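You operate a simulated robot arm through the tools that you are given. There is no shell and no other tool. Be economical: measure what you need, move in short steps, check, and stop when the job is done.

The job below is to be done with a simulated robot arm. You get a single attempt, and the scene is never put back.

## Task
Load the blue car on the ferry: ferry to the ramp, ramp down, car on, ramp up, barrier down.
Fine: the green handwheel winds the ramp; roll the car, don't lift it, onto the car deck, clear of the ramp; the other cars wait.

Only the result counts: the job must be done as asked and must still hold three seconds after the hand-in. Knocking over, shifting, dropping, spilling or breaking anything else fails it.

## Robot
A 6-joint arm with a two-finger parallel gripper, fixed in place. Base frame: the origin is at the foot of the arm, x ahead of it, y to its left, z up; the work surface is at about z = 0.76. Lengths are in m, angles in rad, forces in N, time in s.
With the tool pointing down near the work surface it reaches from about 0.16 to 0.74 m from the base axis. Its first joint turns from -2.897 to 2.897 rad. Payload 3.91 kg.
The TCP is the grasp point between the finger pads, 0.03 m short of the fingertips. In the tool frame z runs along the fingers and y along their closing line. The gripper opens to 0.11 m. The fingers are 0.02 m wide and 0.01 m thick; the gripper's body (0.048 by 0.112 m) begins 0.055 m behind the TCP.
Orientation is that of the tool frame in the base frame, as a unit quaternion [w, x, y, z]. With the fingers straight down and closing along the base's y, the tool's x points along the base's -x, its y along +y and its z along -z.

## Interface
- The arm moves only by the tool drive_tool. Its argument "moves" is one flat list of numbers, 7 for each row, row after row: the shift along the tool's x, y, z in cm, then the turn, a rotation vector about the tool's x, y, z in rad, then the closure in counts, from 0 (fully open) to 255 (shut). In form: [tx, ty, tz, ax, ay, az, hand, tx, ty, tz, ax, ay, az, hand, ...]. A call has 1 to 10 rows; each row is the pose to reach, as a shift and turn from the pose commanded when the call began, along the tool's axes at that moment. Each row takes 0.2 s and may step no farther than 0.05 m and 0.15 rad from the row before; otherwise, or with a gripper value out of range, the whole call is refused. A pose out of reach is approached as far as the arm can. The call stops where the force on the tool passes 90 N (or 10 N more than at its start, if that is more) or the arm is blocked; 0.2 s more then pass. The fingers move at their own pace (about 0.045 m/s each) and stop on an object; they squeeze with about 26 N. The grip force told is the motor's: it shows also when the fingers shut on nothing. Time passes only in rows, and 0.2 s behind the last, so rows that repeat a pose let the fingers close. It gives the time, the measured TCP pose, the force on the tool (base axes), the opening and the grip force at its end, in the units of the frame above (readings bear some noise), with the torque about the TCP (base axes, N m) and any sound that the robot's microphone picked up.
- Cameras (640 x 400 px; columns grow to the right, rows downward): "scene" is fixed at [0.2183, 0.6383, 1.3726]; the picture's right is [-0.87, -0.49, 0.00], its down [-0.47, 0.83, -0.30] and it looks along [0.15, -0.26, -0.95] (base axes); focal length 214 px, centre (320, 200). "wrist" rides on the gripper at [0.071, 0.022, -0.107] in the tool frame; the picture's right is [-0.29, 0.96, 0.00], its down [-0.76, -0.23, -0.61] and it looks along [-0.58, -0.18, 0.79] (tool axes); focal length 243 px, centre (320, 200). There is no depth. A picture from a camera that has moved, and an enlarged one, comes with that camera's place and axes in the base frame and with its lens. The place of the scene camera against the robot may be out by one fixed shift of up to 0.018 m in any direction.
- capture(camera): a new picture of that camera. It takes no simulated time.
- slide_trunk(by): slides the trunk up (or, below 0, down) by that many m; the arm rides with it, the base frame stays. It gives what a move gives, with no picture.
- inspect(camera, box): a new picture of the part [left, top, right, bottom] of that camera's present view, enlarged. It takes no simulated time.
- close_job(): hands the job in; it is judged then, once.

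Work in short steps. Places have to be worked out from the pictures, the camera data and where the tool is seen: move nearer, look again, correct. Check each grasp and each placing, and mend what went wrong. You have 120 turns and 64 pictures in all, those below and enlarged ones among them. Open the gripper and draw the arm clear of the work before you hand the job in, unless the task says otherwise; then end with one line.

The tools are called after "Call:" as name(argument=value, ...) on one line, values as JSON. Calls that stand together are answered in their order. drive_tool: Moves the arm, as the interface text tells. Its arguments: {"type":"object","properties":{"moves":{"type":"array"}},"required":["moves"]} The other tools are called the same way: slide_trunk (by) slides the trunk up or down; capture (camera) takes a picture; inspect (camera, box) takes an enlarged picture of a part of a camera's view; close_job () hands the job in.

At the start:

```text
time: 0.0
position: [0.314, 0.3255, 1.0637]
orientation: [0.0, 0.0, 1.0, 0.0]
contact_force: [0.4, 0.2, -0.3]
torque: [0.02, -0.03, -0.02]
gripper_width: 0.1101
grip_force: 0.0
trunk travel left (down, up): [-0.525, 0.065]
```

scene: 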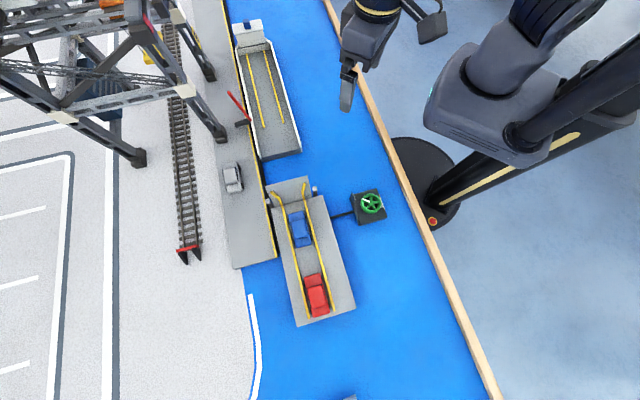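
wrist: 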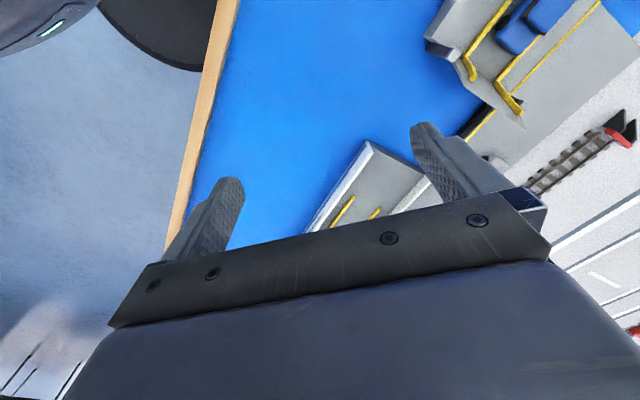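

I'll begin with enlarged views of the ferry, ramp and handwheel.

Call:
inspect(camera="scene", box=[200, 0, 330, 170])

Call:
inspect(camera="scene", box=[200, 150, 400, 340])

```text
2.35 times, centred on (265, 85) of scene
camera zoom: at [0.2183, 0.6383, 1.3726], right [-0.87, -0.49, 0.0], down [-0.47, 0.83, -0.3], along [0.15, -0.26, -0.95], focal length 505 px, centre (449, 471)
```

zoom: 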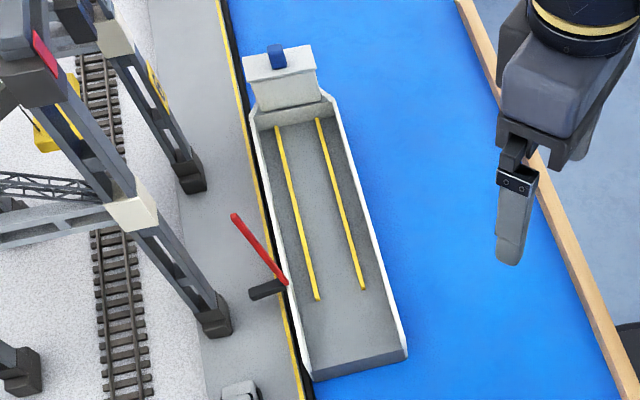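

```text
2.11 times, centred on (300, 245) of scene
camera zoom: at [0.2183, 0.6383, 1.3726], right [-0.87, -0.49, 0.0], down [-0.47, 0.83, -0.3], along [0.15, -0.26, -0.95], focal length 452 px, centre (362, 105)
```

zoom: 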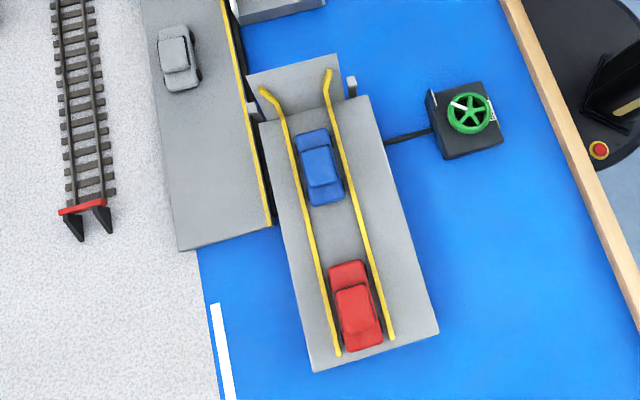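

The ferry lies along a line at about -45° with its stern near (0.48, 0.42). I turn the tool to that line for a closer wrist look at the stern, barrier and ramp.

Call:
drive_tool(moves=[-1, 1, 0, 0, 0, 0.15, 0, -2, 2, 0, 0, 0, 0.3, 0, -3, 3, 0, 0, 0, 0.45, 0, -4, 4, 0, 0, 0, 0.6, 0, -4, 4, 0, 0, 0, 0.75, 0])

Call:
capture(camera="wrist")

```text
time: 1.2
position: [0.3537, 0.366, 1.0642]
orientation: [-0.001, 0.367, 0.93, 0.0]
contact_force: [-0.6, 0.1, 0.1]
torque: [0.04, 0.0, -0.01]
gripper_width: 0.1101
grip_force: 0.0
trunk travel left (down, up): [-0.525, 0.065]
```

```text
59 pictures are left
camera wrist: at [0.3166, 0.4315, 1.1706], right [0.87, 0.5, 0.0], down [0.4, -0.69, 0.61], along [0.3, -0.53, -0.79], focal length 243 px, centre (320, 200)
```

wrist: 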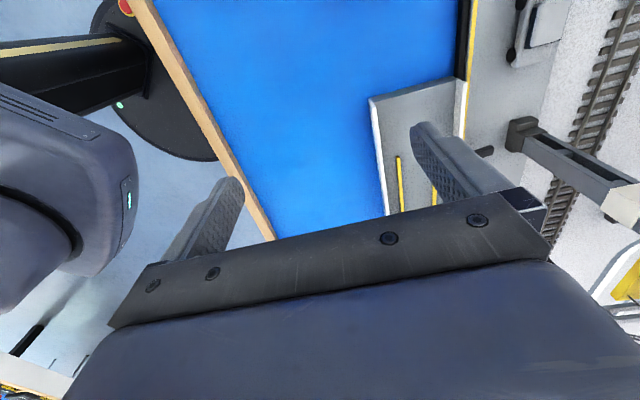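

The stern position agrees between the two cameras. I zoom on the barrier and ramp to see what the barrier is mounted on.

Call:
inspect(camera="scene", box=[210, 80, 290, 130])

Call:
inspect(camera="scene", box=[250, 165, 346, 225])

Call:
inspect(camera="scene", box=[325, 175, 405, 225])

```text
8.00 times, centred on (250, 105) of scene
camera zoom: at [0.2183, 0.6383, 1.3726], right [-0.87, -0.49, 0.0], down [-0.47, 0.83, -0.3], along [0.15, -0.26, -0.95], focal length 1716 px, centre (880, 960)
```

zoom: 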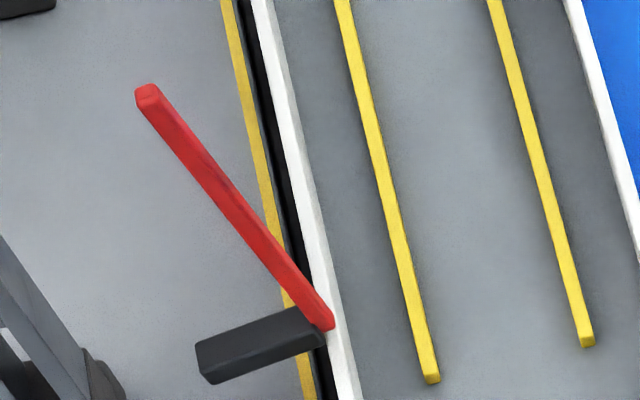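

```text
6.67 times, centred on (298, 195) of scene
camera zoom: at [0.2183, 0.6383, 1.3726], right [-0.87, -0.49, 0.0], down [-0.47, 0.83, -0.3], along [0.15, -0.26, -0.95], focal length 1430 px, centre (467, 233)
```

zoom: 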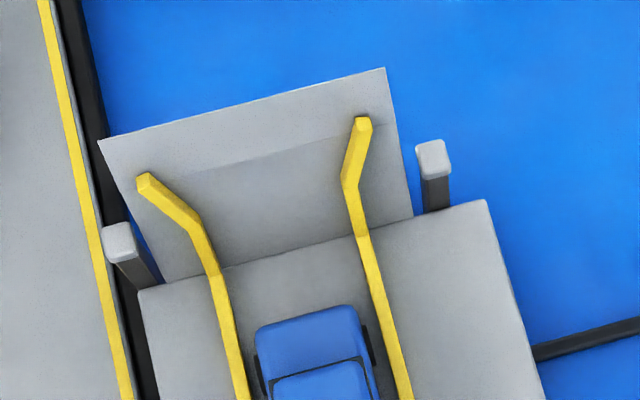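

```text
8.00 times, centred on (365, 200) of scene
camera zoom: at [0.2183, 0.6383, 1.3726], right [-0.87, -0.49, 0.0], down [-0.47, 0.83, -0.3], along [0.15, -0.26, -0.95], focal length 1716 px, centre (-40, 200)
```

zoom: 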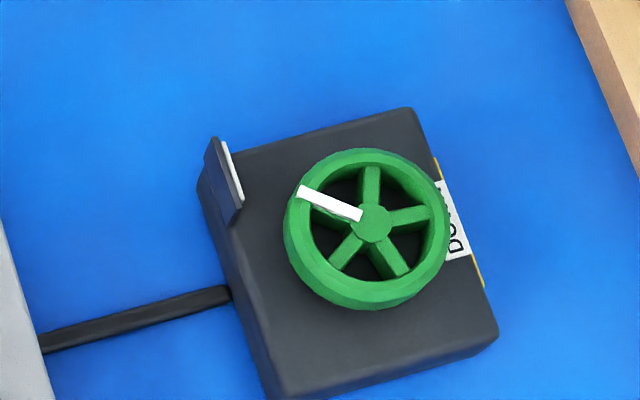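

The barrier is carried on the ferry's far bulwark, with a dark tail. The wheel has an UP/DOWN plate pair and the posts beside the ramp look like docking stops. I go above the near bulwark to grip it.

Call:
drive_tool(moves=[-2.7, 1.2, 2.7, 0, 0, 0.02, 50, -5.4, 2.4, 5.4, 0, 0, 0.04, 100, -8.1, 3.6, 8.1, 0, 0, 0.04, 100, -10.8, 4.8, 10.8, 0, 0, 0.04, 100, -13.6, 6, 13.4, 0, 0, 0.04, 100])

Call:
capture(camera="wrist")

Call:
inspect(camera="scene", box=[210, 30, 370, 130])

```text
time: 2.4
position: [0.4968, 0.3185, 0.9308]
orientation: [-0.001, 0.386, 0.923, 0.0]
contact_force: [-0.4, 0.0, -0.1]
torque: [0.08, 0.01, -0.03]
gripper_width: 0.067
grip_force: 0.2
trunk travel left (down, up): [-0.525, 0.065]
```

```text
55 pictures are left
camera wrist: at [0.4625, 0.3848, 1.0374], right [0.88, 0.47, 0.0], down [0.37, -0.7, 0.61], along [0.28, -0.54, -0.79], focal length 243 px, centre (320, 200)
```

wrist: 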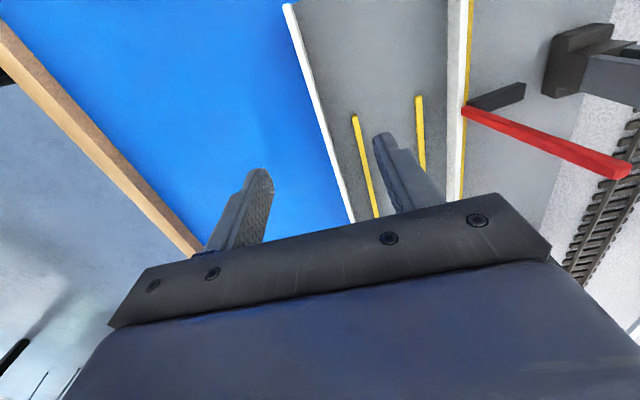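

```text
4.00 times, centred on (290, 80) of scene
camera zoom: at [0.2183, 0.6383, 1.3726], right [-0.87, -0.49, 0.0], down [-0.47, 0.83, -0.3], along [0.15, -0.26, -0.95], focal length 858 px, centre (440, 680)
```

zoom: 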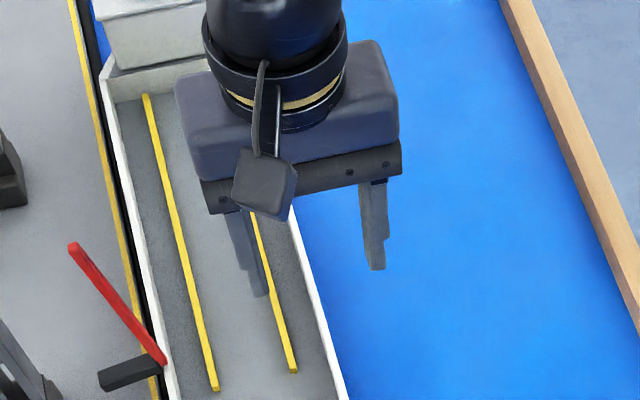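

Fingers straddle the near bulwark nicely (wall n≈0.577, TCP n=0.577, direction right). I lower 8 cm and look.

Call:
drive_tool(moves=[0, 0, 4, 0, 0, 0, 120, 0, 0, 8, 0, 0, 0, 140])

Call:
capture(camera="wrist")

Call:
inspect(camera="scene", box=[210, 30, 370, 130])

```text
time: 3.0
position: [0.496, 0.3194, 0.8495]
orientation: [0.0, 0.386, 0.923, 0.0]
contact_force: [-0.1, 0.6, 0.0]
torque: [-0.02, -0.01, -0.03]
gripper_width: 0.05
grip_force: 0.1
trunk travel left (down, up): [-0.525, 0.065]
```

```text
53 pictures are left
camera wrist: at [0.4601, 0.3855, 0.9572], right [0.88, 0.47, 0.0], down [0.37, -0.7, 0.61], along [0.28, -0.54, -0.79], focal length 243 px, centre (320, 200)
```

wrist: 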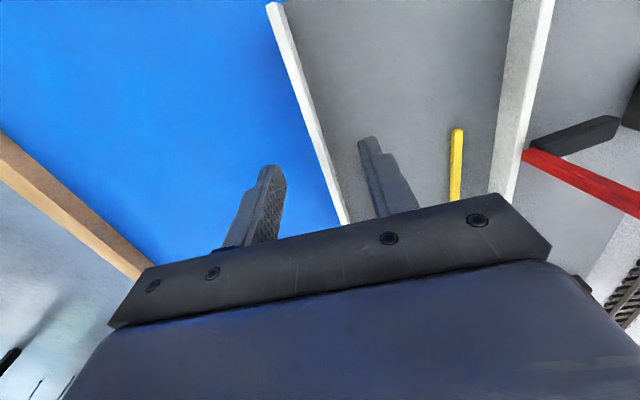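

```text
4.00 times, centred on (290, 80) of scene
camera zoom: at [0.2183, 0.6383, 1.3726], right [-0.87, -0.49, 0.0], down [-0.47, 0.83, -0.3], along [0.15, -0.26, -0.95], focal length 858 px, centre (440, 680)
```

zoom: 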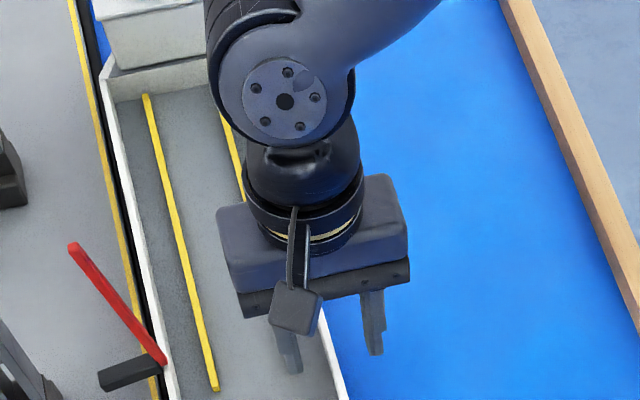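

Tips are at z≈0.82, close to the wall top. I descend 1 cm at a time, watching the force.

Call:
drive_tool(moves=[0, 0, 0.5, 0, 0, 0, 150, 0, 0, 1.0, 0, 0, 0, 160])

Call:
drive_tool(moves=[0, 0, 0.5, 0, 0, 0, 160, 0, 0, 1.0, 0, 0, 0, 160])

Call:
capture(camera="wrist")

```text
time: 3.6
position: [0.4938, 0.3181, 0.8399]
orientation: [0.0, 0.385, 0.923, 0.0]
contact_force: [0.0, 0.4, 0.2]
torque: [0.02, 0.01, -0.02]
gripper_width: 0.0409
grip_force: 0.1
trunk travel left (down, up): [-0.525, 0.065]
```

```text
time: 4.2
position: [0.4953, 0.3179, 0.8316]
orientation: [0.001, 0.385, 0.923, 0.0]
contact_force: [-0.2, 0.0, -0.8]
torque: [0.0, -0.01, -0.01]
gripper_width: 0.0408
grip_force: 0.0
trunk travel left (down, up): [-0.525, 0.065]
```

```text
51 pictures are left
camera wrist: at [0.4589, 0.3844, 0.9381], right [0.88, 0.47, 0.0], down [0.37, -0.7, 0.61], along [0.28, -0.54, -0.79], focal length 243 px, centre (320, 200)
```

wrist: 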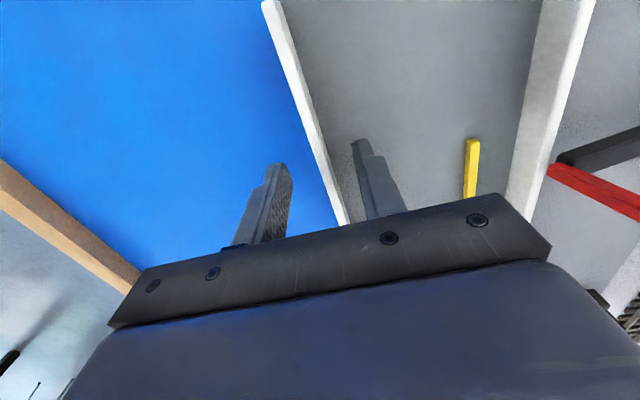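

Tips at 0.80 with no contact; the wall should be between them. I close and read the width.

Call:
drive_tool(moves=[0, 0, 0.6, 0, 0, 0, 200, 0, 0, 0.6, 0, 0, 0, 255, 0, 0, 0.6, 0, 0, 0, 255, 0, 0, 0.6, 0, 0, 0, 255])

```text
time: 5.2
position: [0.4934, 0.3194, 0.824]
orientation: [0.0, 0.383, 0.924, 0.0]
contact_force: [2.7, 2.7, 0.3]
torque: [-0.01, -0.07, 0.53]
gripper_width: 0.0061
grip_force: 25.9
trunk travel left (down, up): [-0.525, 0.065]
```

Gripped a 6 mm wall. I pull 4 cm toward the ramp (tool +x) and check.

Call:
drive_tool(moves=[0.5, 0, 0, 0, 0, 0, 255, 1, 0, 0, 0, 0, 0, 255, 2, 0, 0, 0, 0, 0, 255, 3, 0, 0, 0, 0, 0, 255, 4, 0, 0, 0, 0, 0, 255])

Call:
capture(camera="scene")

```text
time: 6.4
position: [0.4645, 0.3462, 0.8239]
orientation: [0.0, 0.383, 0.924, 0.001]
contact_force: [2.0, -1.6, 4.6]
torque: [-0.58, -0.57, -0.13]
gripper_width: 0.0057
grip_force: 26.3
trunk travel left (down, up): [-0.525, 0.065]
```

```text
50 pictures are left
```

scene: 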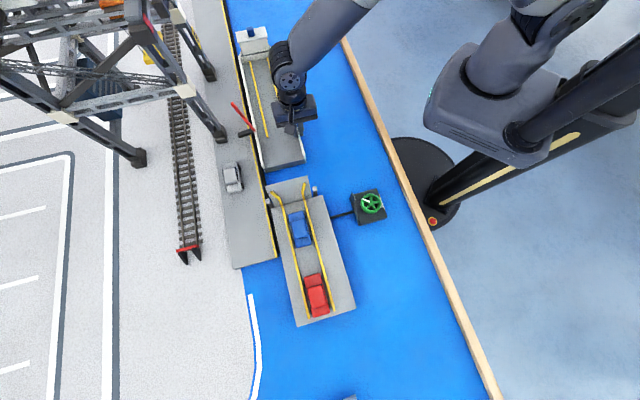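

The ferry follows. About 3–6 cm remain to the posts; I go on in 3 cm.

Call:
drive_tool(moves=[1, 0, 0, 0, 0, 0, 255, 2, 0, 0, 0, 0, 0, 255, 3, 0, 0, 0, 0, 0, 255])

Call:
inspect(camera="scene", box=[220, 100, 348, 220])

```text
time: 7.2
position: [0.4458, 0.3667, 0.8251]
orientation: [0.0, 0.385, 0.923, 0.0]
contact_force: [1.3, -2.8, 2.1]
torque: [-0.32, -0.38, -0.22]
gripper_width: 0.0058
grip_force: 26.0
trunk travel left (down, up): [-0.525, 0.065]
```

```text
3.33 times, centred on (284, 160) of scene
camera zoom: at [0.2183, 0.6383, 1.3726], right [-0.87, -0.49, 0.0], down [-0.47, 0.83, -0.3], along [0.15, -0.26, -0.95], focal length 715 px, centre (440, 333)
```

zoom: 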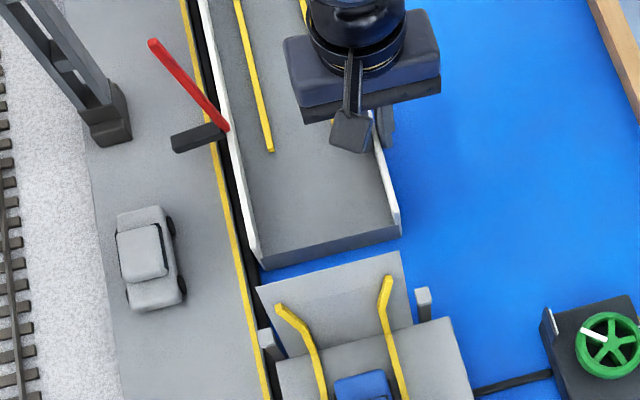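

Aligned with the posts; about 5–6 cm left. Pull on in steps.

Call:
drive_tool(moves=[1, 0, 0, 0, 0, 0, 255, 2, 0, 0, 0, 0, 0, 255, 3, 0, 0, 0, 0, 0, 255])

Call:
inspect(camera="scene", box=[220, 100, 348, 220])

```text
time: 8.0
position: [0.4242, 0.3895, 0.8238]
orientation: [0.0, 0.385, 0.923, 0.0]
contact_force: [2.3, -1.6, 1.9]
torque: [-0.43, -0.45, -0.17]
gripper_width: 0.006
grip_force: 26.1
trunk travel left (down, up): [-0.525, 0.065]
```

```text
3.33 times, centred on (284, 160) of scene
camera zoom: at [0.2183, 0.6383, 1.3726], right [-0.87, -0.49, 0.0], down [-0.47, 0.83, -0.3], along [0.15, -0.26, -0.95], focal length 715 px, centre (440, 333)
```

zoom: 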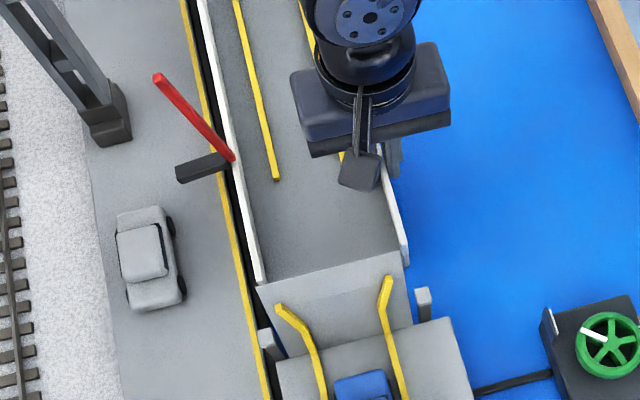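

The stern is passing under the raised ramp; ~2–3 cm to the posts. I continue in small steps watching for contact.

Call:
drive_tool(moves=[0.5, 0, 0, 0, 0, 0, 255, 1, 0, 0, 0, 0, 0, 255, 1.5, 0, 0, 0, 0, 0, 255])

Call:
drive_tool(moves=[0.3, 0, 0, 0, 0, 0, 255, 0.6, 0, 0, 0, 0, 0, 255, 0.9, 0, 0, 0, 0, 0, 255])

Call:
inspect(camera="scene", box=[250, 140, 346, 220])

```text
time: 8.8
position: [0.4143, 0.3973, 0.8231]
orientation: [0.001, 0.385, 0.923, 0.001]
contact_force: [4.3, -4.1, 9.2]
torque: [-0.22, -0.07, -0.11]
gripper_width: 0.006
grip_force: 26.2
trunk travel left (down, up): [-0.525, 0.065]
```

```text
time: 9.6
position: [0.408, 0.4057, 0.8243]
orientation: [-0.001, 0.385, 0.923, 0.0]
contact_force: [2.7, -3.0, 4.6]
torque: [-0.18, -0.12, -0.21]
gripper_width: 0.0058
grip_force: 26.2
trunk travel left (down, up): [-0.525, 0.065]
```

```text
5.00 times, centred on (298, 180) of scene
camera zoom: at [0.2183, 0.6383, 1.3726], right [-0.87, -0.49, 0.0], down [-0.47, 0.83, -0.3], along [0.15, -0.26, -0.95], focal length 1072 px, centre (430, 300)
```

zoom: 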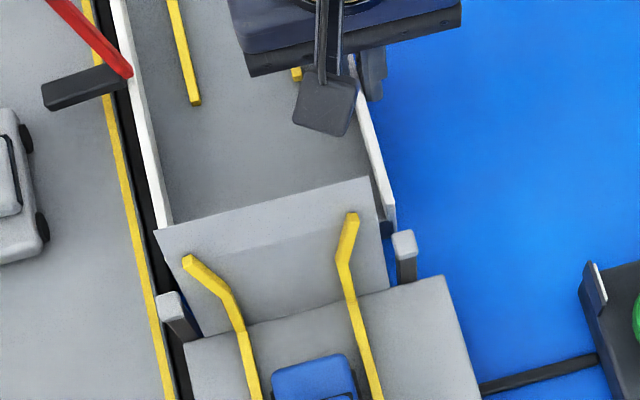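

No hard stop yet; wall end still a little short of the post. Continue.

Call:
drive_tool(moves=[0.3, 0, 0, 0, 0, 0, 255, 0.6, 0, 0, 0, 0, 0, 255, 1.0, 0, 0, 0, 0, 0, 255])

Call:
drive_tool(moves=[0.3, 0, 0, 0, 0, 0, 255, 0.6, 0, 0, 0, 0, 0, 255, 0.9, 0, 0, 0, 0, 0, 255])

Call:
inspect(camera="scene", box=[250, 140, 346, 220])

```text
time: 10.4
position: [0.3997, 0.4131, 0.8239]
orientation: [0.001, 0.385, 0.923, -0.001]
contact_force: [2.8, -2.9, 2.1]
torque: [-0.31, -0.3, -0.22]
gripper_width: 0.006
grip_force: 25.8
trunk travel left (down, up): [-0.525, 0.065]
```

```text
time: 11.2
position: [0.3944, 0.4181, 0.8234]
orientation: [0.0, 0.385, 0.923, -0.001]
contact_force: [3.2, -4.4, 4.4]
torque: [-0.12, -0.12, -0.24]
gripper_width: 0.0058
grip_force: 25.7
trunk travel left (down, up): [-0.525, 0.065]
```

```text
5.00 times, centred on (298, 180) of scene
camera zoom: at [0.2183, 0.6383, 1.3726], right [-0.87, -0.49, 0.0], down [-0.47, 0.83, -0.3], along [0.15, -0.26, -0.95], focal length 1072 px, centre (430, 300)
```

zoom: 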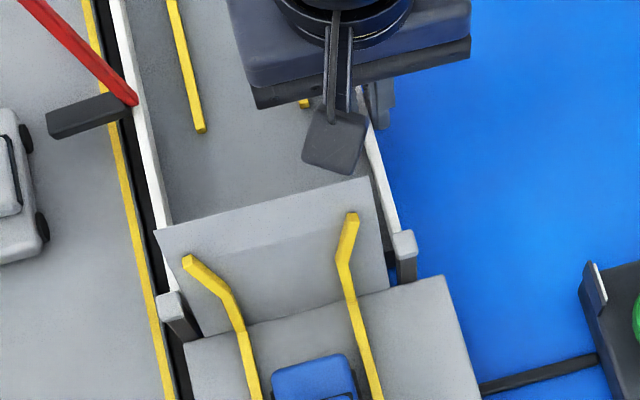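

The wall end is nearly at the post. I keep pulling gently until it stops.

Call:
drive_tool(moves=[0.3, 0, 0, 0, 0, 0, 255, 0.6, 0, 0, 0, 0, 0, 255])

Call:
drive_tool(moves=[0.3, 0, 0, 0, 0, 0, 255, 0.6, 0, 0, 0, 0, 0, 255])

Call:
inspect(camera="scene", box=[250, 140, 346, 220])

```text
time: 11.8
position: [0.3899, 0.4221, 0.824]
orientation: [0.001, 0.386, 0.923, -0.001]
contact_force: [1.4, -2.3, 0.3]
torque: [-0.15, -0.29, -0.27]
gripper_width: 0.006
grip_force: 26.0
trunk travel left (down, up): [-0.525, 0.065]
```

```text
time: 12.4
position: [0.3875, 0.4269, 0.8233]
orientation: [0.0, 0.385, 0.923, 0.0]
contact_force: [6.1, -11.8, 2.0]
torque: [-0.03, -0.05, -0.19]
gripper_width: 0.0059
grip_force: 26.1
trunk travel left (down, up): [-0.525, 0.065]
```

```text
5.00 times, centred on (298, 180) of scene
camera zoom: at [0.2183, 0.6383, 1.3726], right [-0.87, -0.49, 0.0], down [-0.47, 0.83, -0.3], along [0.15, -0.26, -0.95], focal length 1072 px, centre (430, 300)
```

zoom: 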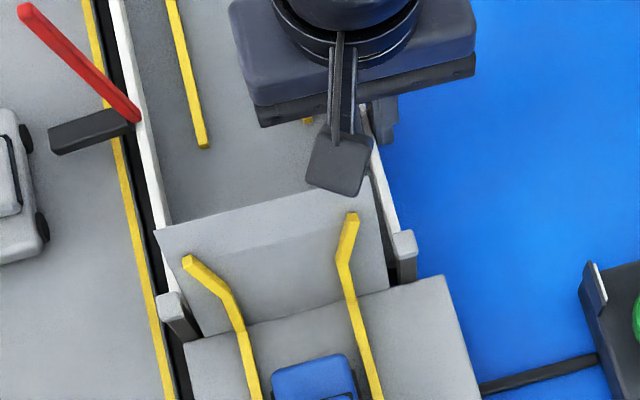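

Force rose to 13 N: it is touching the posts. One more small tug to confirm.

Call:
drive_tool(moves=[0.3, 0, 0, 0, 0, 0, 255, 0.5, 0, 0, 0, 0, 0, 255])

```text
time: 13.0
position: [0.3824, 0.4309, 0.8234]
orientation: [0.0, 0.385, 0.923, 0.001]
contact_force: [18.2, -18.6, 1.5]
torque: [-0.44, -0.4, -0.51]
gripper_width: 0.006
grip_force: 26.5
trunk travel left (down, up): [-0.525, 0.065]
```

Docked firmly (26 N against the posts). I relax, release, rise, and travel over the handwheel.

Call:
drive_tool(moves=[-0.3, 0, 0, 0, 0, 0, 255, -0.3, 0, 0, 0, 0, 0, 190, -0.3, 0, 0, 0, 0, 0, 170, -0.3, 0, 0, 0, 0, 0, 170, -0.3, 0, -4, 0, 0, 0, 170, -0.3, 0, -8, 0, 0, 0, 170, -0.3, 0, -12, 0, 0, 0, 120, -0.3, 0, -16, 0, 0, 0, 60])

Call:
drive_tool(moves=[3, -2.8, 0, 0, 0, 0, 60, 6, -5.6, 0, 0, 0, 0, 60, 9, -8.4, 0, 0, 0, 0, 60, 12, -11.2, 0, 0, 0, 0, 60, 14.6, -13.7, 0, 0, 0, 0, 60])

Call:
capture(camera="wrist")

Call:
capture(camera="scene")

```text
time: 14.8
position: [0.3832, 0.4269, 0.9869]
orientation: [-0.001, 0.385, 0.923, 0.0]
contact_force: [0.9, -0.6, -0.5]
torque: [-0.05, -0.01, 0.01]
gripper_width: 0.0841
grip_force: 0.0
trunk travel left (down, up): [-0.525, 0.065]
```

```text
time: 16.0
position: [0.1842, 0.4328, 0.9849]
orientation: [-0.001, 0.385, 0.923, 0.0]
contact_force: [0.0, 1.1, -0.1]
torque: [0.02, 0.0, -0.01]
gripper_width: 0.0843
grip_force: 0.1
trunk travel left (down, up): [-0.525, 0.065]
```

```text
44 pictures are left
camera wrist: at [0.1498, 0.499, 1.0923], right [0.88, 0.47, 0.0], down [0.37, -0.7, 0.61], along [0.28, -0.54, -0.79], focal length 243 px, centre (320, 200)
```

wrist: 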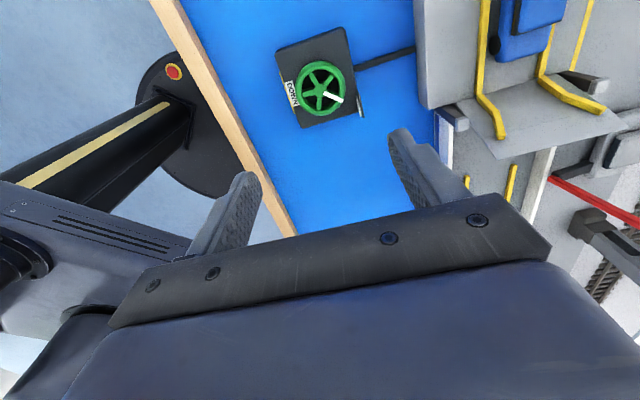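

```text
43 pictures are left
```

scene: 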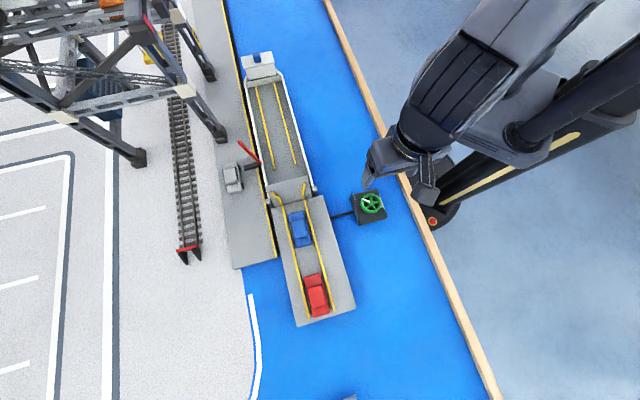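

Call:
inspect(camera="wrist", box=[270, 20, 370, 135])

```text
3.48 times, centred on (320, 78) of wrist
camera zoom: at [0.1498, 0.499, 1.0923], right [0.88, 0.47, 0.0], down [0.37, -0.7, 0.61], along [0.28, -0.54, -0.79], focal length 844 px, centre (320, 626)
```

zoom: 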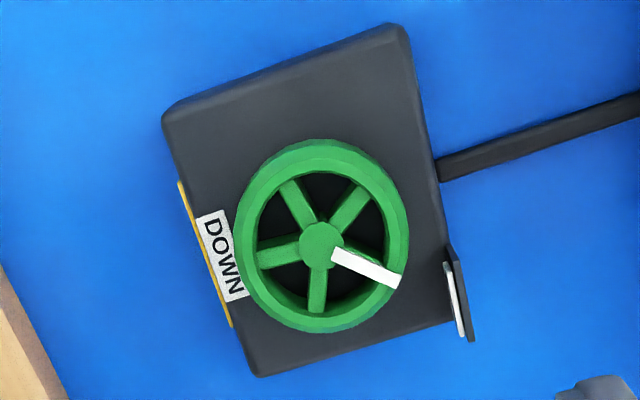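

A DOWN plate stands on one side; the pointer now faces the opposite plate (UP). Wheel hub is near (0.174, 0.45), z≈0.86. I centre and lower for a closer look.

Call:
drive_tool(moves=[0.9, 0.3, 2, 0, 0, 0, 30, 1.8, 0.5, 4, 0, 0, 0, 0])

Call:
capture(camera="wrist")

Call:
inspect(camera="scene", box=[320, 165, 416, 225])

```text
time: 16.6
position: [0.1744, 0.4517, 0.9431]
orientation: [0.0, 0.385, 0.923, 0.001]
contact_force: [-0.4, 0.5, 0.4]
torque: [0.0, -0.02, 0.06]
gripper_width: 0.1099
grip_force: 0.0
trunk travel left (down, up): [-0.525, 0.065]
```

```text
41 pictures are left
camera wrist: at [0.139, 0.5183, 1.0514], right [0.88, 0.47, 0.0], down [0.37, -0.7, 0.61], along [0.28, -0.54, -0.79], focal length 243 px, centre (320, 200)
```

wrist: 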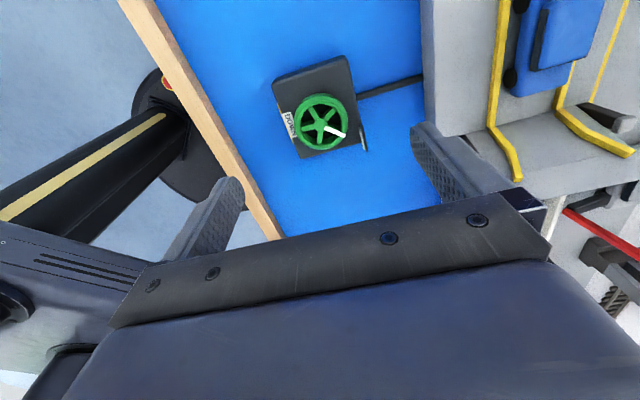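

```text
6.67 times, centred on (368, 195) of scene
camera zoom: at [0.2183, 0.6383, 1.3726], right [-0.87, -0.49, 0.0], down [-0.47, 0.83, -0.3], along [0.15, -0.26, -0.95], focal length 1430 px, centre (0, 233)
```

zoom: 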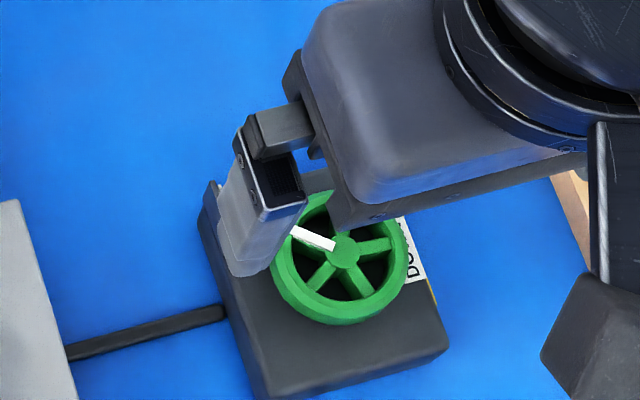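

Two wrist views fix the hub at about (0.1795, 0.4395), z≈0.813. I turn the tool so the closing line misses the two plates, staying above.

Call:
drive_tool(moves=[-0.2, 0, 0, 0, 0, -0.15, 60, -0.4, 0, 0, 0, 0, -0.3, 60, -0.6, -0.2, 0, 0, 0, -0.45, 60, -0.8, -0.3, 0, 0, 0, -0.6, 60, -1.0, -0.4, 0, 0, 0, -0.75, 60, -1.2, -0.5, 0, 0, 0, -0.9, 60, -1.2, -0.5, 0, 0, 0, -1.05, 60, -1.2, -0.5, 0, 0, 0, -1.2, 60, -1.2, -0.5, 0, 0, 0, -1.35, 60, -1.2, -0.5, 0, 0, 0, -1.5, 60])

Call:
capture(camera="wrist")

```text
time: 18.8
position: [0.1814, 0.4402, 0.9437]
orientation: [0.0, -0.349, 0.937, 0.001]
contact_force: [0.9, -0.5, 0.1]
torque: [-0.01, -0.01, 0.0]
gripper_width: 0.0838
grip_force: 0.2
trunk travel left (down, up): [-0.525, 0.065]
```

```text
39 pictures are left
camera wrist: at [0.1124, 0.4107, 1.0512], right [-0.41, 0.91, 0.0], down [0.73, 0.32, 0.61], along [0.56, 0.25, -0.79], focal length 243 px, centre (320, 200)
```

wrist: 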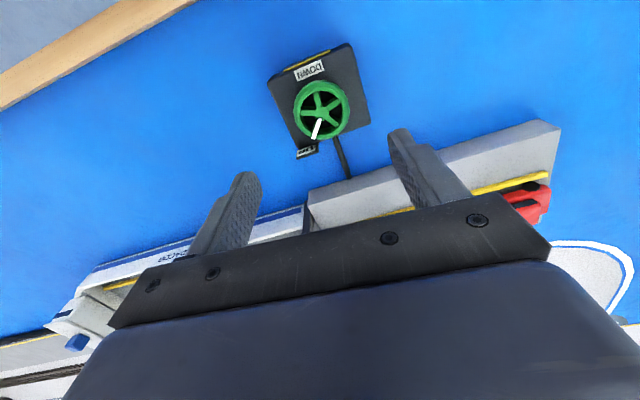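

Hub re-measured at (0.181, 0.442). Zoom on the wheel to read the labels.

Call:
inspect(camera="wrist", box=[265, 35, 377, 165])

```text
3.08 times, centred on (321, 100) of wrist
camera zoom: at [0.1124, 0.4107, 1.0512], right [-0.41, 0.91, 0.0], down [0.73, 0.32, 0.61], along [0.56, 0.25, -0.79], focal length 746 px, centre (317, 508)
```

zoom: 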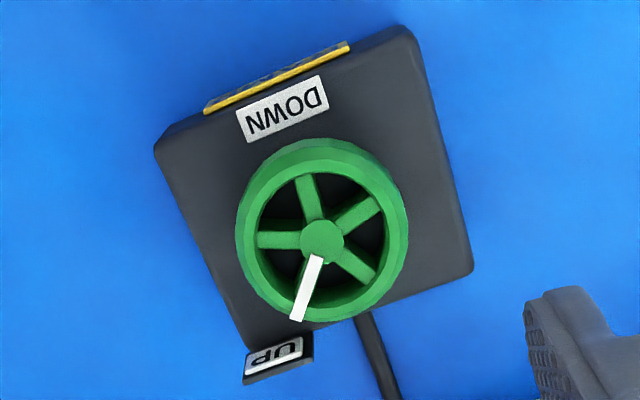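

UP and DOWN are low side plates, clear of a grip on the rim. I descend over the wheel with fingers open to 8 cm.

Call:
drive_tool(moves=[0, 0, 4, 0, 0, 0, 60, 0, 0, 8, 0, 0, 0, 60, 0, 0, 10, 0, 0, 0, 60])

Call:
inspect(camera="scene", box=[320, 165, 416, 225])

Call:
capture(camera="wrist")

```text
time: 19.6
position: [0.1819, 0.4409, 0.8426]
orientation: [0.001, -0.348, 0.937, 0.0]
contact_force: [0.1, -0.6, -0.9]
torque: [0.0, -0.01, 0.01]
gripper_width: 0.0841
grip_force: 0.2
trunk travel left (down, up): [-0.525, 0.065]
```

```text
6.67 times, centred on (368, 195) of scene
camera zoom: at [0.2183, 0.6383, 1.3726], right [-0.87, -0.49, 0.0], down [-0.47, 0.83, -0.3], along [0.15, -0.26, -0.95], focal length 1430 px, centre (0, 233)
```

zoom: 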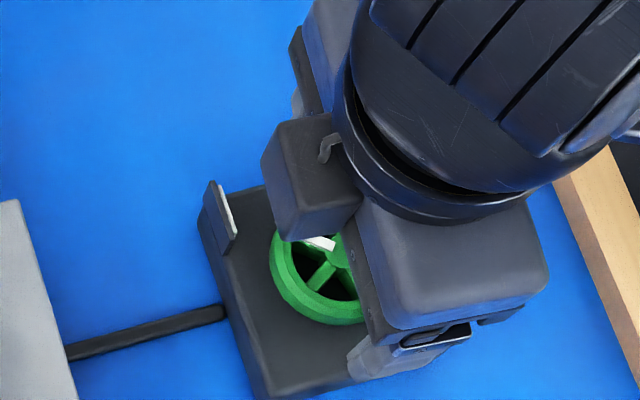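

```text
36 pictures are left
camera wrist: at [0.1137, 0.4113, 0.9508], right [-0.4, 0.91, 0.0], down [0.73, 0.32, 0.61], along [0.56, 0.25, -0.79], focal length 243 px, centre (320, 200)
```

wrist: 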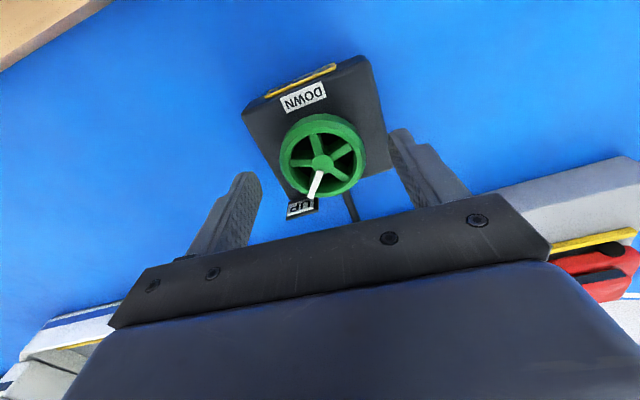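

Hub centred under the TCP (0.183, 0.442). Lower 1.5 cm and close on the rim.

Call:
drive_tool(moves=[0, 0, 0.8, 0, 0, 0, 60, 0, 0, 1.6, 0, 0, 0, 60, 0, 0, 1.6, 0, 0, 0, 150, 0, 0, 1.6, 0, 0, 0, 255, 0, 0, 1.6, 0, 0, 0, 255, 0, 0, 1.6, 0, 0, 0, 255])

```text
time: 21.0
position: [0.1811, 0.4413, 0.828]
orientation: [0.001, -0.347, 0.938, 0.0]
contact_force: [-13.4, 11.8, -2.4]
torque: [0.7, 0.6, 0.01]
gripper_width: 0.0531
grip_force: 45.1
trunk travel left (down, up): [-0.525, 0.065]
```

Rim gripped (53 mm). I centre by 2 mm along the closing line to unload it, then try turning one way 0.45 rad.

Call:
drive_tool(moves=[0, 0.2, 0, 0, 0, 0, 255, 0, 0.2, 0, 0, 0, 0.15, 255, 0, 0.2, 0, 0, 0, 0.3, 255, 0, 0.2, 0, 0, 0, 0.45, 255])

Call:
capture(camera="scene")

```text
time: 22.0
position: [0.1796, 0.4416, 0.8274]
orientation: [0.0, -0.129, 0.992, 0.0]
contact_force: [-5.1, 8.0, -4.2]
torque: [0.28, 0.18, 1.31]
gripper_width: 0.0525
grip_force: 44.8
trunk travel left (down, up): [-0.525, 0.065]
```

```text
35 pictures are left
```

scene: 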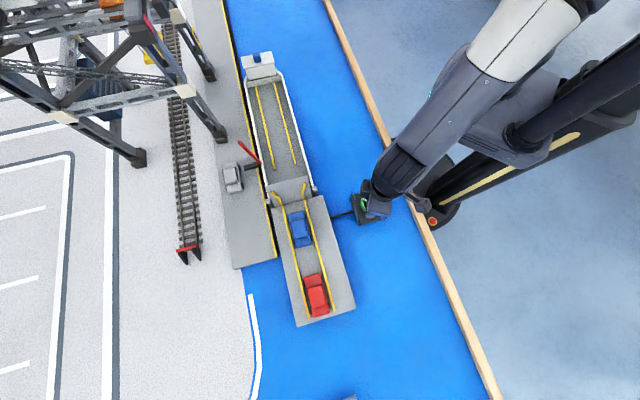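

Torque of 1.3 N m resists; I check the ramp and the wheel pointer.

Call:
inspect(camera="scene", box=[250, 140, 346, 220])

Call:
inspect(camera="wrist", box=[220, 80, 420, 240])

```text
5.00 times, centred on (298, 180) of scene
camera zoom: at [0.2183, 0.6383, 1.3726], right [-0.87, -0.49, 0.0], down [-0.47, 0.83, -0.3], along [0.15, -0.26, -0.95], focal length 1072 px, centre (430, 300)
```

zoom: 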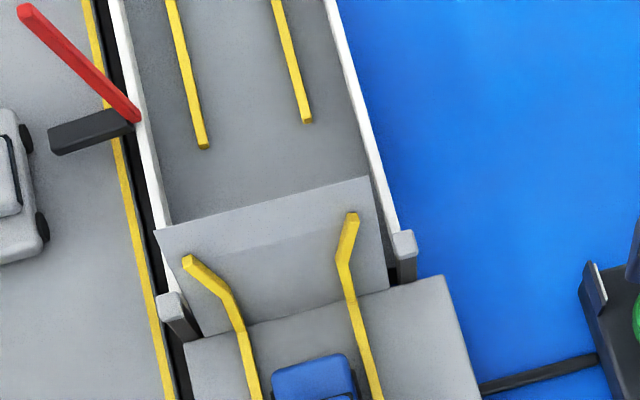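

```text
2.50 times, centred on (320, 160) of wrist
camera zoom: at [0.1042, 0.4446, 0.9353], right [0.03, 1.0, 0.0], down [0.79, -0.03, 0.61], along [0.61, -0.02, -0.79], focal length 606 px, centre (320, 300)
```

zoom: 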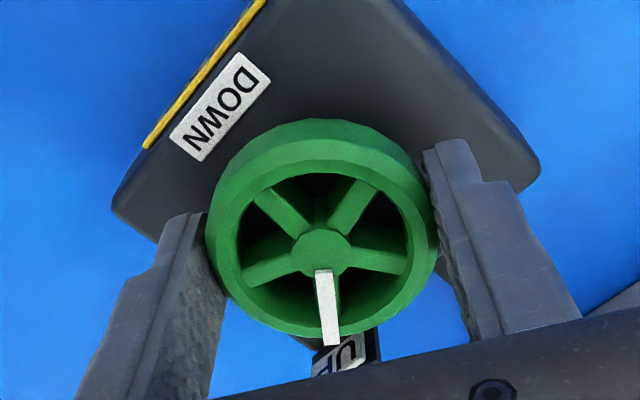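

The wheel slipped in the grip: pointer still at UP, so that way is the end stop. I turn the other way.

Call:
drive_tool(moves=[0, 0, 0, 0, 0, -0.15, 255, 0, 0, 0, 0, 0, -0.3, 255, 0, 0, 0, 0, 0, -0.45, 255, 0, 0, 0, 0, 0, -0.6, 255, 0, 0, 0, 0, 0, -0.75, 255, 0, 0, 0, 0, 0, -0.9, 255])

Call:
inspect(camera="scene", box=[250, 140, 346, 220])

Call:
inspect(camera="wrist", box=[220, 80, 420, 240])

```text
time: 23.4
position: [0.1791, 0.4406, 0.8285]
orientation: [-0.002, -0.549, 0.836, -0.002]
contact_force: [6.2, -5.6, -12.6]
torque: [0.72, -0.98, -0.04]
gripper_width: 0.0527
grip_force: 45.1
trunk travel left (down, up): [-0.525, 0.065]
```

```text
5.00 times, centred on (298, 180) of scene
camera zoom: at [0.2183, 0.6383, 1.3726], right [-0.87, -0.49, 0.0], down [-0.47, 0.83, -0.3], along [0.15, -0.26, -0.95], focal length 1072 px, centre (430, 300)
```

zoom: 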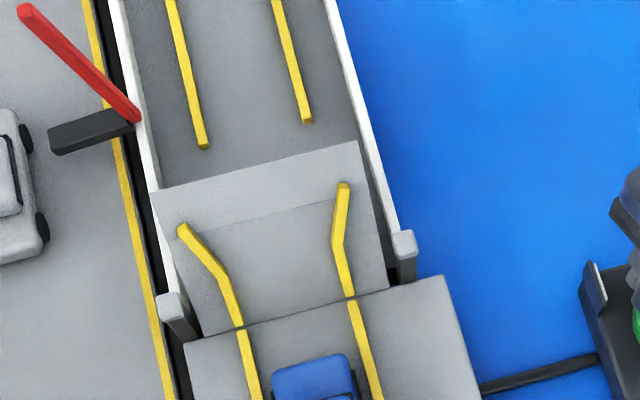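

```text
2.50 times, centred on (320, 160) of wrist
camera zoom: at [0.1315, 0.3847, 0.9356], right [-0.76, 0.65, 0.0], down [0.51, 0.61, 0.61], along [0.39, 0.46, -0.8], focal length 606 px, centre (320, 300)
```

zoom: 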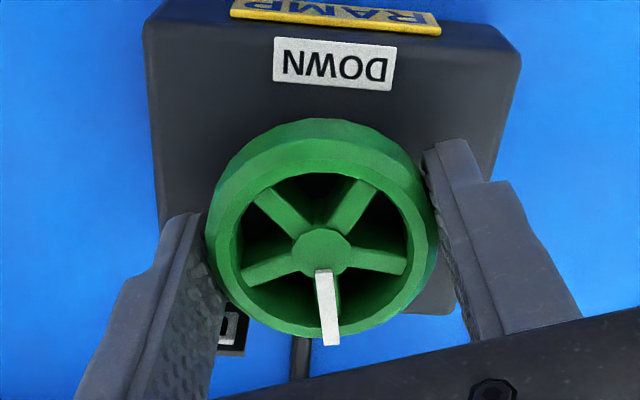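

The ramp is coming down as the wheel turns counter-clockwise, with the grip holding. I keep turning in steps.

Call:
drive_tool(moves=[0, 0, 0, 0, 0, -0.15, 255, 0, 0, 0, 0, 0, -0.3, 255, 0, 0, 0, 0, 0, -0.45, 255, 0, 0, 0, 0, 0, -0.6, 255])

Call:
drive_tool(moves=[0, 0, 0, 0, 0, -0.15, 255, 0, 0, 0, 0, 0, -0.3, 255, 0, 0, 0, 0, 0, -0.45, 255, 0, 0, 0, 0, 0, -0.6, 255])

Call:
inspect(camera="wrist", box=[220, 80, 420, 240])

```text
time: 24.4
position: [0.1797, 0.4413, 0.8279]
orientation: [0.002, 0.772, -0.636, 0.001]
contact_force: [22.8, -16.1, -12.2]
torque: [-1.37, -1.0, 0.03]
gripper_width: 0.0529
grip_force: 45.0
trunk travel left (down, up): [-0.525, 0.065]
```

```text
time: 25.4
position: [0.1818, 0.4416, 0.827]
orientation: [0.0, 0.925, -0.379, -0.002]
contact_force: [27.1, -18.2, -11.5]
torque: [-0.81, -0.61, 0.01]
gripper_width: 0.0528
grip_force: 45.1
trunk travel left (down, up): [-0.525, 0.065]
```

```text
2.50 times, centred on (320, 160) of wrist
camera zoom: at [0.2167, 0.3761, 0.9355], right [-0.88, -0.48, 0.0], down [-0.38, 0.7, 0.61], along [-0.29, 0.53, -0.79], focal length 606 px, centre (320, 300)
```

zoom: 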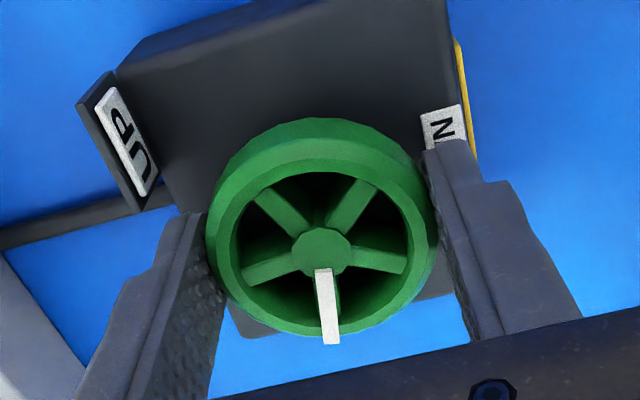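

2.1 rad so far. I shift 1.5 mm to ease the side load and continue turning.

Call:
drive_tool(moves=[0.15, 0, 0, 0, 0, -0.15, 255, 0.15, 0, 0, 0, 0, -0.3, 255, 0.15, 0, 0, 0, 0, -0.45, 255, 0.15, 0, 0, 0, 0, -0.6, 255])

Call:
inspect(camera="wrist", box=[220, 80, 420, 240])

Call:
inspect(camera="scene", box=[250, 140, 346, 220])

```text
time: 26.4
position: [0.1817, 0.4412, 0.8271]
orientation: [-0.001, 0.996, -0.089, 0.0]
contact_force: [17.1, -7.9, -9.3]
torque: [0.41, 0.55, -0.01]
gripper_width: 0.0528
grip_force: 45.2
trunk travel left (down, up): [-0.525, 0.065]
```

```text
2.50 times, centred on (320, 160) of wrist
camera zoom: at [0.2477, 0.408, 0.9354], right [-0.46, -0.89, 0.0], down [-0.71, 0.36, 0.61], along [-0.54, 0.28, -0.79], focal length 606 px, centre (320, 300)
```

zoom: 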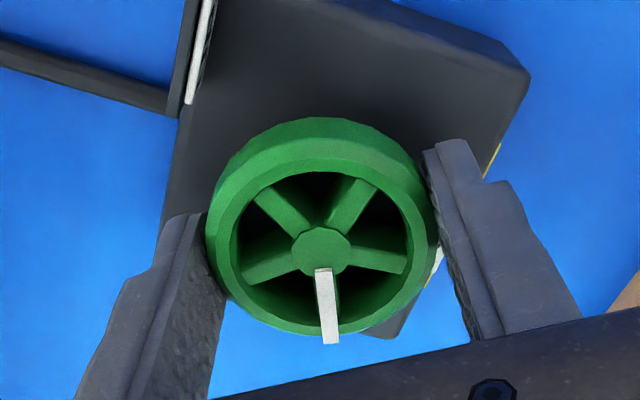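

```text
5.00 times, centred on (298, 180) of scene
camera zoom: at [0.2183, 0.6383, 1.3726], right [-0.87, -0.49, 0.0], down [-0.47, 0.83, -0.3], along [0.15, -0.26, -0.95], focal length 1072 px, centre (430, 300)
```

zoom: 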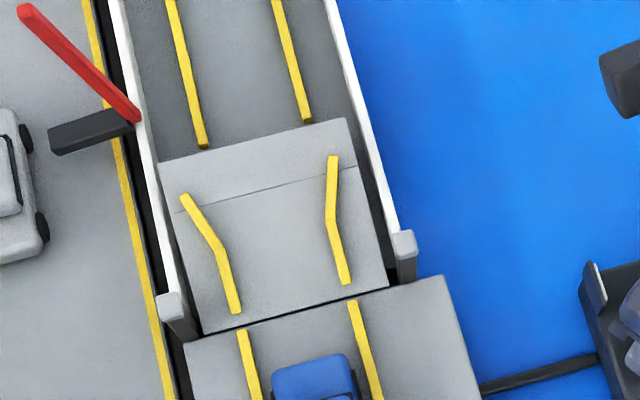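

The ramp is nearly flat. Continue to the DOWN mark, watching torque.

Call:
drive_tool(moves=[0.1, 0, 0, 0, 0, -0.15, 255, 0.1, 0, 0, 0, 0, -0.3, 255, 0.1, 0, 0, 0, 0, -0.45, 255])

Call:
drive_tool(moves=[0, 0, 0, 0, 0, -0.15, 255, 0, 0, 0, 0, 0, -0.3, 255])

Call:
inspect(camera="wrist", box=[220, 80, 420, 240])

Call:
inspect(camera="scene", box=[250, 140, 346, 220])

```text
time: 27.2
position: [0.1817, 0.4411, 0.828]
orientation: [-0.001, 0.991, 0.136, 0.0]
contact_force: [8.2, 4.4, -9.1]
torque: [-0.08, 1.13, 0.0]
gripper_width: 0.0528
grip_force: 45.3
trunk travel left (down, up): [-0.525, 0.065]
```

```text
time: 27.8
position: [0.1805, 0.4427, 0.828]
orientation: [-0.001, 0.96, 0.281, 0.001]
contact_force: [5.2, 12.1, -2.7]
torque: [-0.77, 0.8, -0.04]
gripper_width: 0.0528
grip_force: 45.2
trunk travel left (down, up): [-0.525, 0.065]
```

```text
2.50 times, centred on (320, 160) of wrist
camera zoom: at [0.2527, 0.4631, 0.9357], right [0.27, -0.96, 0.0], down [-0.76, -0.22, 0.61], along [-0.58, -0.16, -0.79], focal length 606 px, centre (320, 300)
```

zoom: 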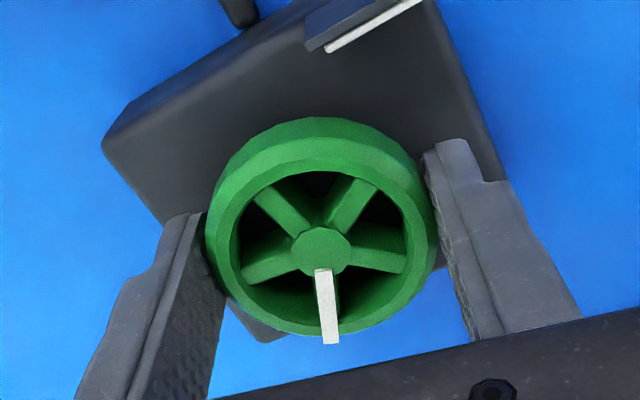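

```text
5.00 times, centred on (298, 180) of scene
camera zoom: at [0.2183, 0.6383, 1.3726], right [-0.87, -0.49, 0.0], down [-0.47, 0.83, -0.3], along [0.15, -0.26, -0.95], focal length 1072 px, centre (430, 300)
```

zoom: 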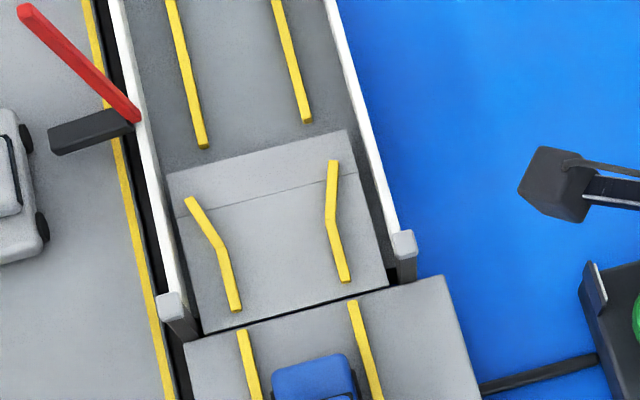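

Ramp now slopes down towards the ferry deck with no stop felt yet. A bit further.

Call:
drive_tool(moves=[0, 0, 0, 0, 0, -0.15, 255, 0, 0, 0, 0, 0, -0.3, 255])

Call:
drive_tool(moves=[0, 0, 0, 0, 0, -0.15, 255, 0, 0, 0, 0, 0, -0.3, 255])

Call:
inspect(camera="scene", box=[250, 140, 346, 220])

Call:
inspect(camera="wrist", box=[220, 80, 420, 240])

```text
time: 28.4
position: [0.1814, 0.4426, 0.8285]
orientation: [-0.001, 0.906, 0.423, 0.001]
contact_force: [-0.2, 13.9, -1.8]
torque: [0.94, 0.64, 0.03]
gripper_width: 0.0528
grip_force: 45.0
trunk travel left (down, up): [-0.525, 0.065]
```

```text
time: 29.0
position: [0.18, 0.4402, 0.8285]
orientation: [0.0, 0.834, 0.552, -0.001]
contact_force: [-9.2, 10.4, 3.1]
torque: [0.2, 0.24, -1.24]
gripper_width: 0.0535
grip_force: 44.7
trunk travel left (down, up): [-0.525, 0.065]
```

```text
5.00 times, centred on (298, 180) of scene
camera zoom: at [0.2183, 0.6383, 1.3726], right [-0.87, -0.49, 0.0], down [-0.47, 0.83, -0.3], along [0.15, -0.26, -0.95], focal length 1072 px, centre (430, 300)
```

zoom: 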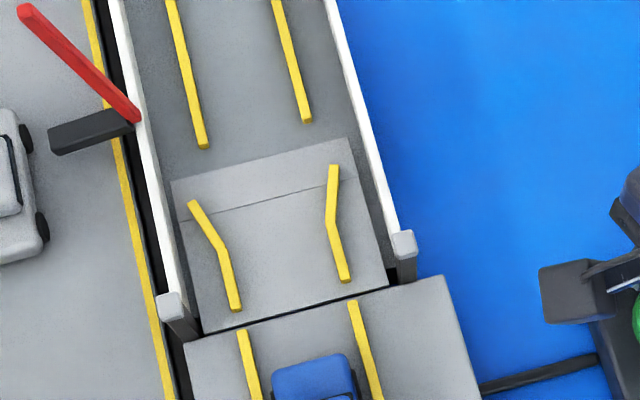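

```text
2.50 times, centred on (320, 160) of wrist
camera zoom: at [0.2272, 0.4981, 0.9353], right [0.77, -0.64, 0.0], down [-0.51, -0.61, 0.61], along [-0.39, -0.47, -0.79], focal length 606 px, centre (320, 300)
```

zoom: 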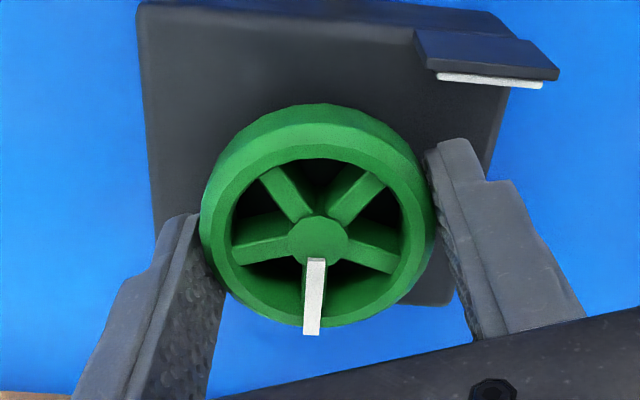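

Torque jumped to −1.24 N m with a slight slip: the DOWN stop, ramp down. I release, rise, and turn the tool towards lane alignment.

Call:
drive_tool(moves=[0, 0, 0, 0, 0, 0, 100, 0, 0, 0, 0, 0, 0, 60, 0, 0, -3, 0, 0, 0, 60, 0, 0, -7, 0, 0, 0, 60, 0, 0, -11, 0, 0, 0.15, 60, 0, 0, -15, 0, 0, 0.3, 60, 3, 0, -15, 0, 0, 0.45, 60, 6, 0, -15, 0, 0, 0.6, 60, 9, 0, -15, 0, 0, 0.75, 60, 12, 0, -15, 0, 0, 0.9, 60])

```text
time: 31.2
position: [0.2287, 0.5517, 0.9763]
orientation: [0.0, 0.991, 0.132, 0.0]
contact_force: [0.6, -0.9, -0.1]
torque: [-0.04, 0.0, 0.02]
gripper_width: 0.0841
grip_force: 0.1
trunk travel left (down, up): [-0.525, 0.065]
```

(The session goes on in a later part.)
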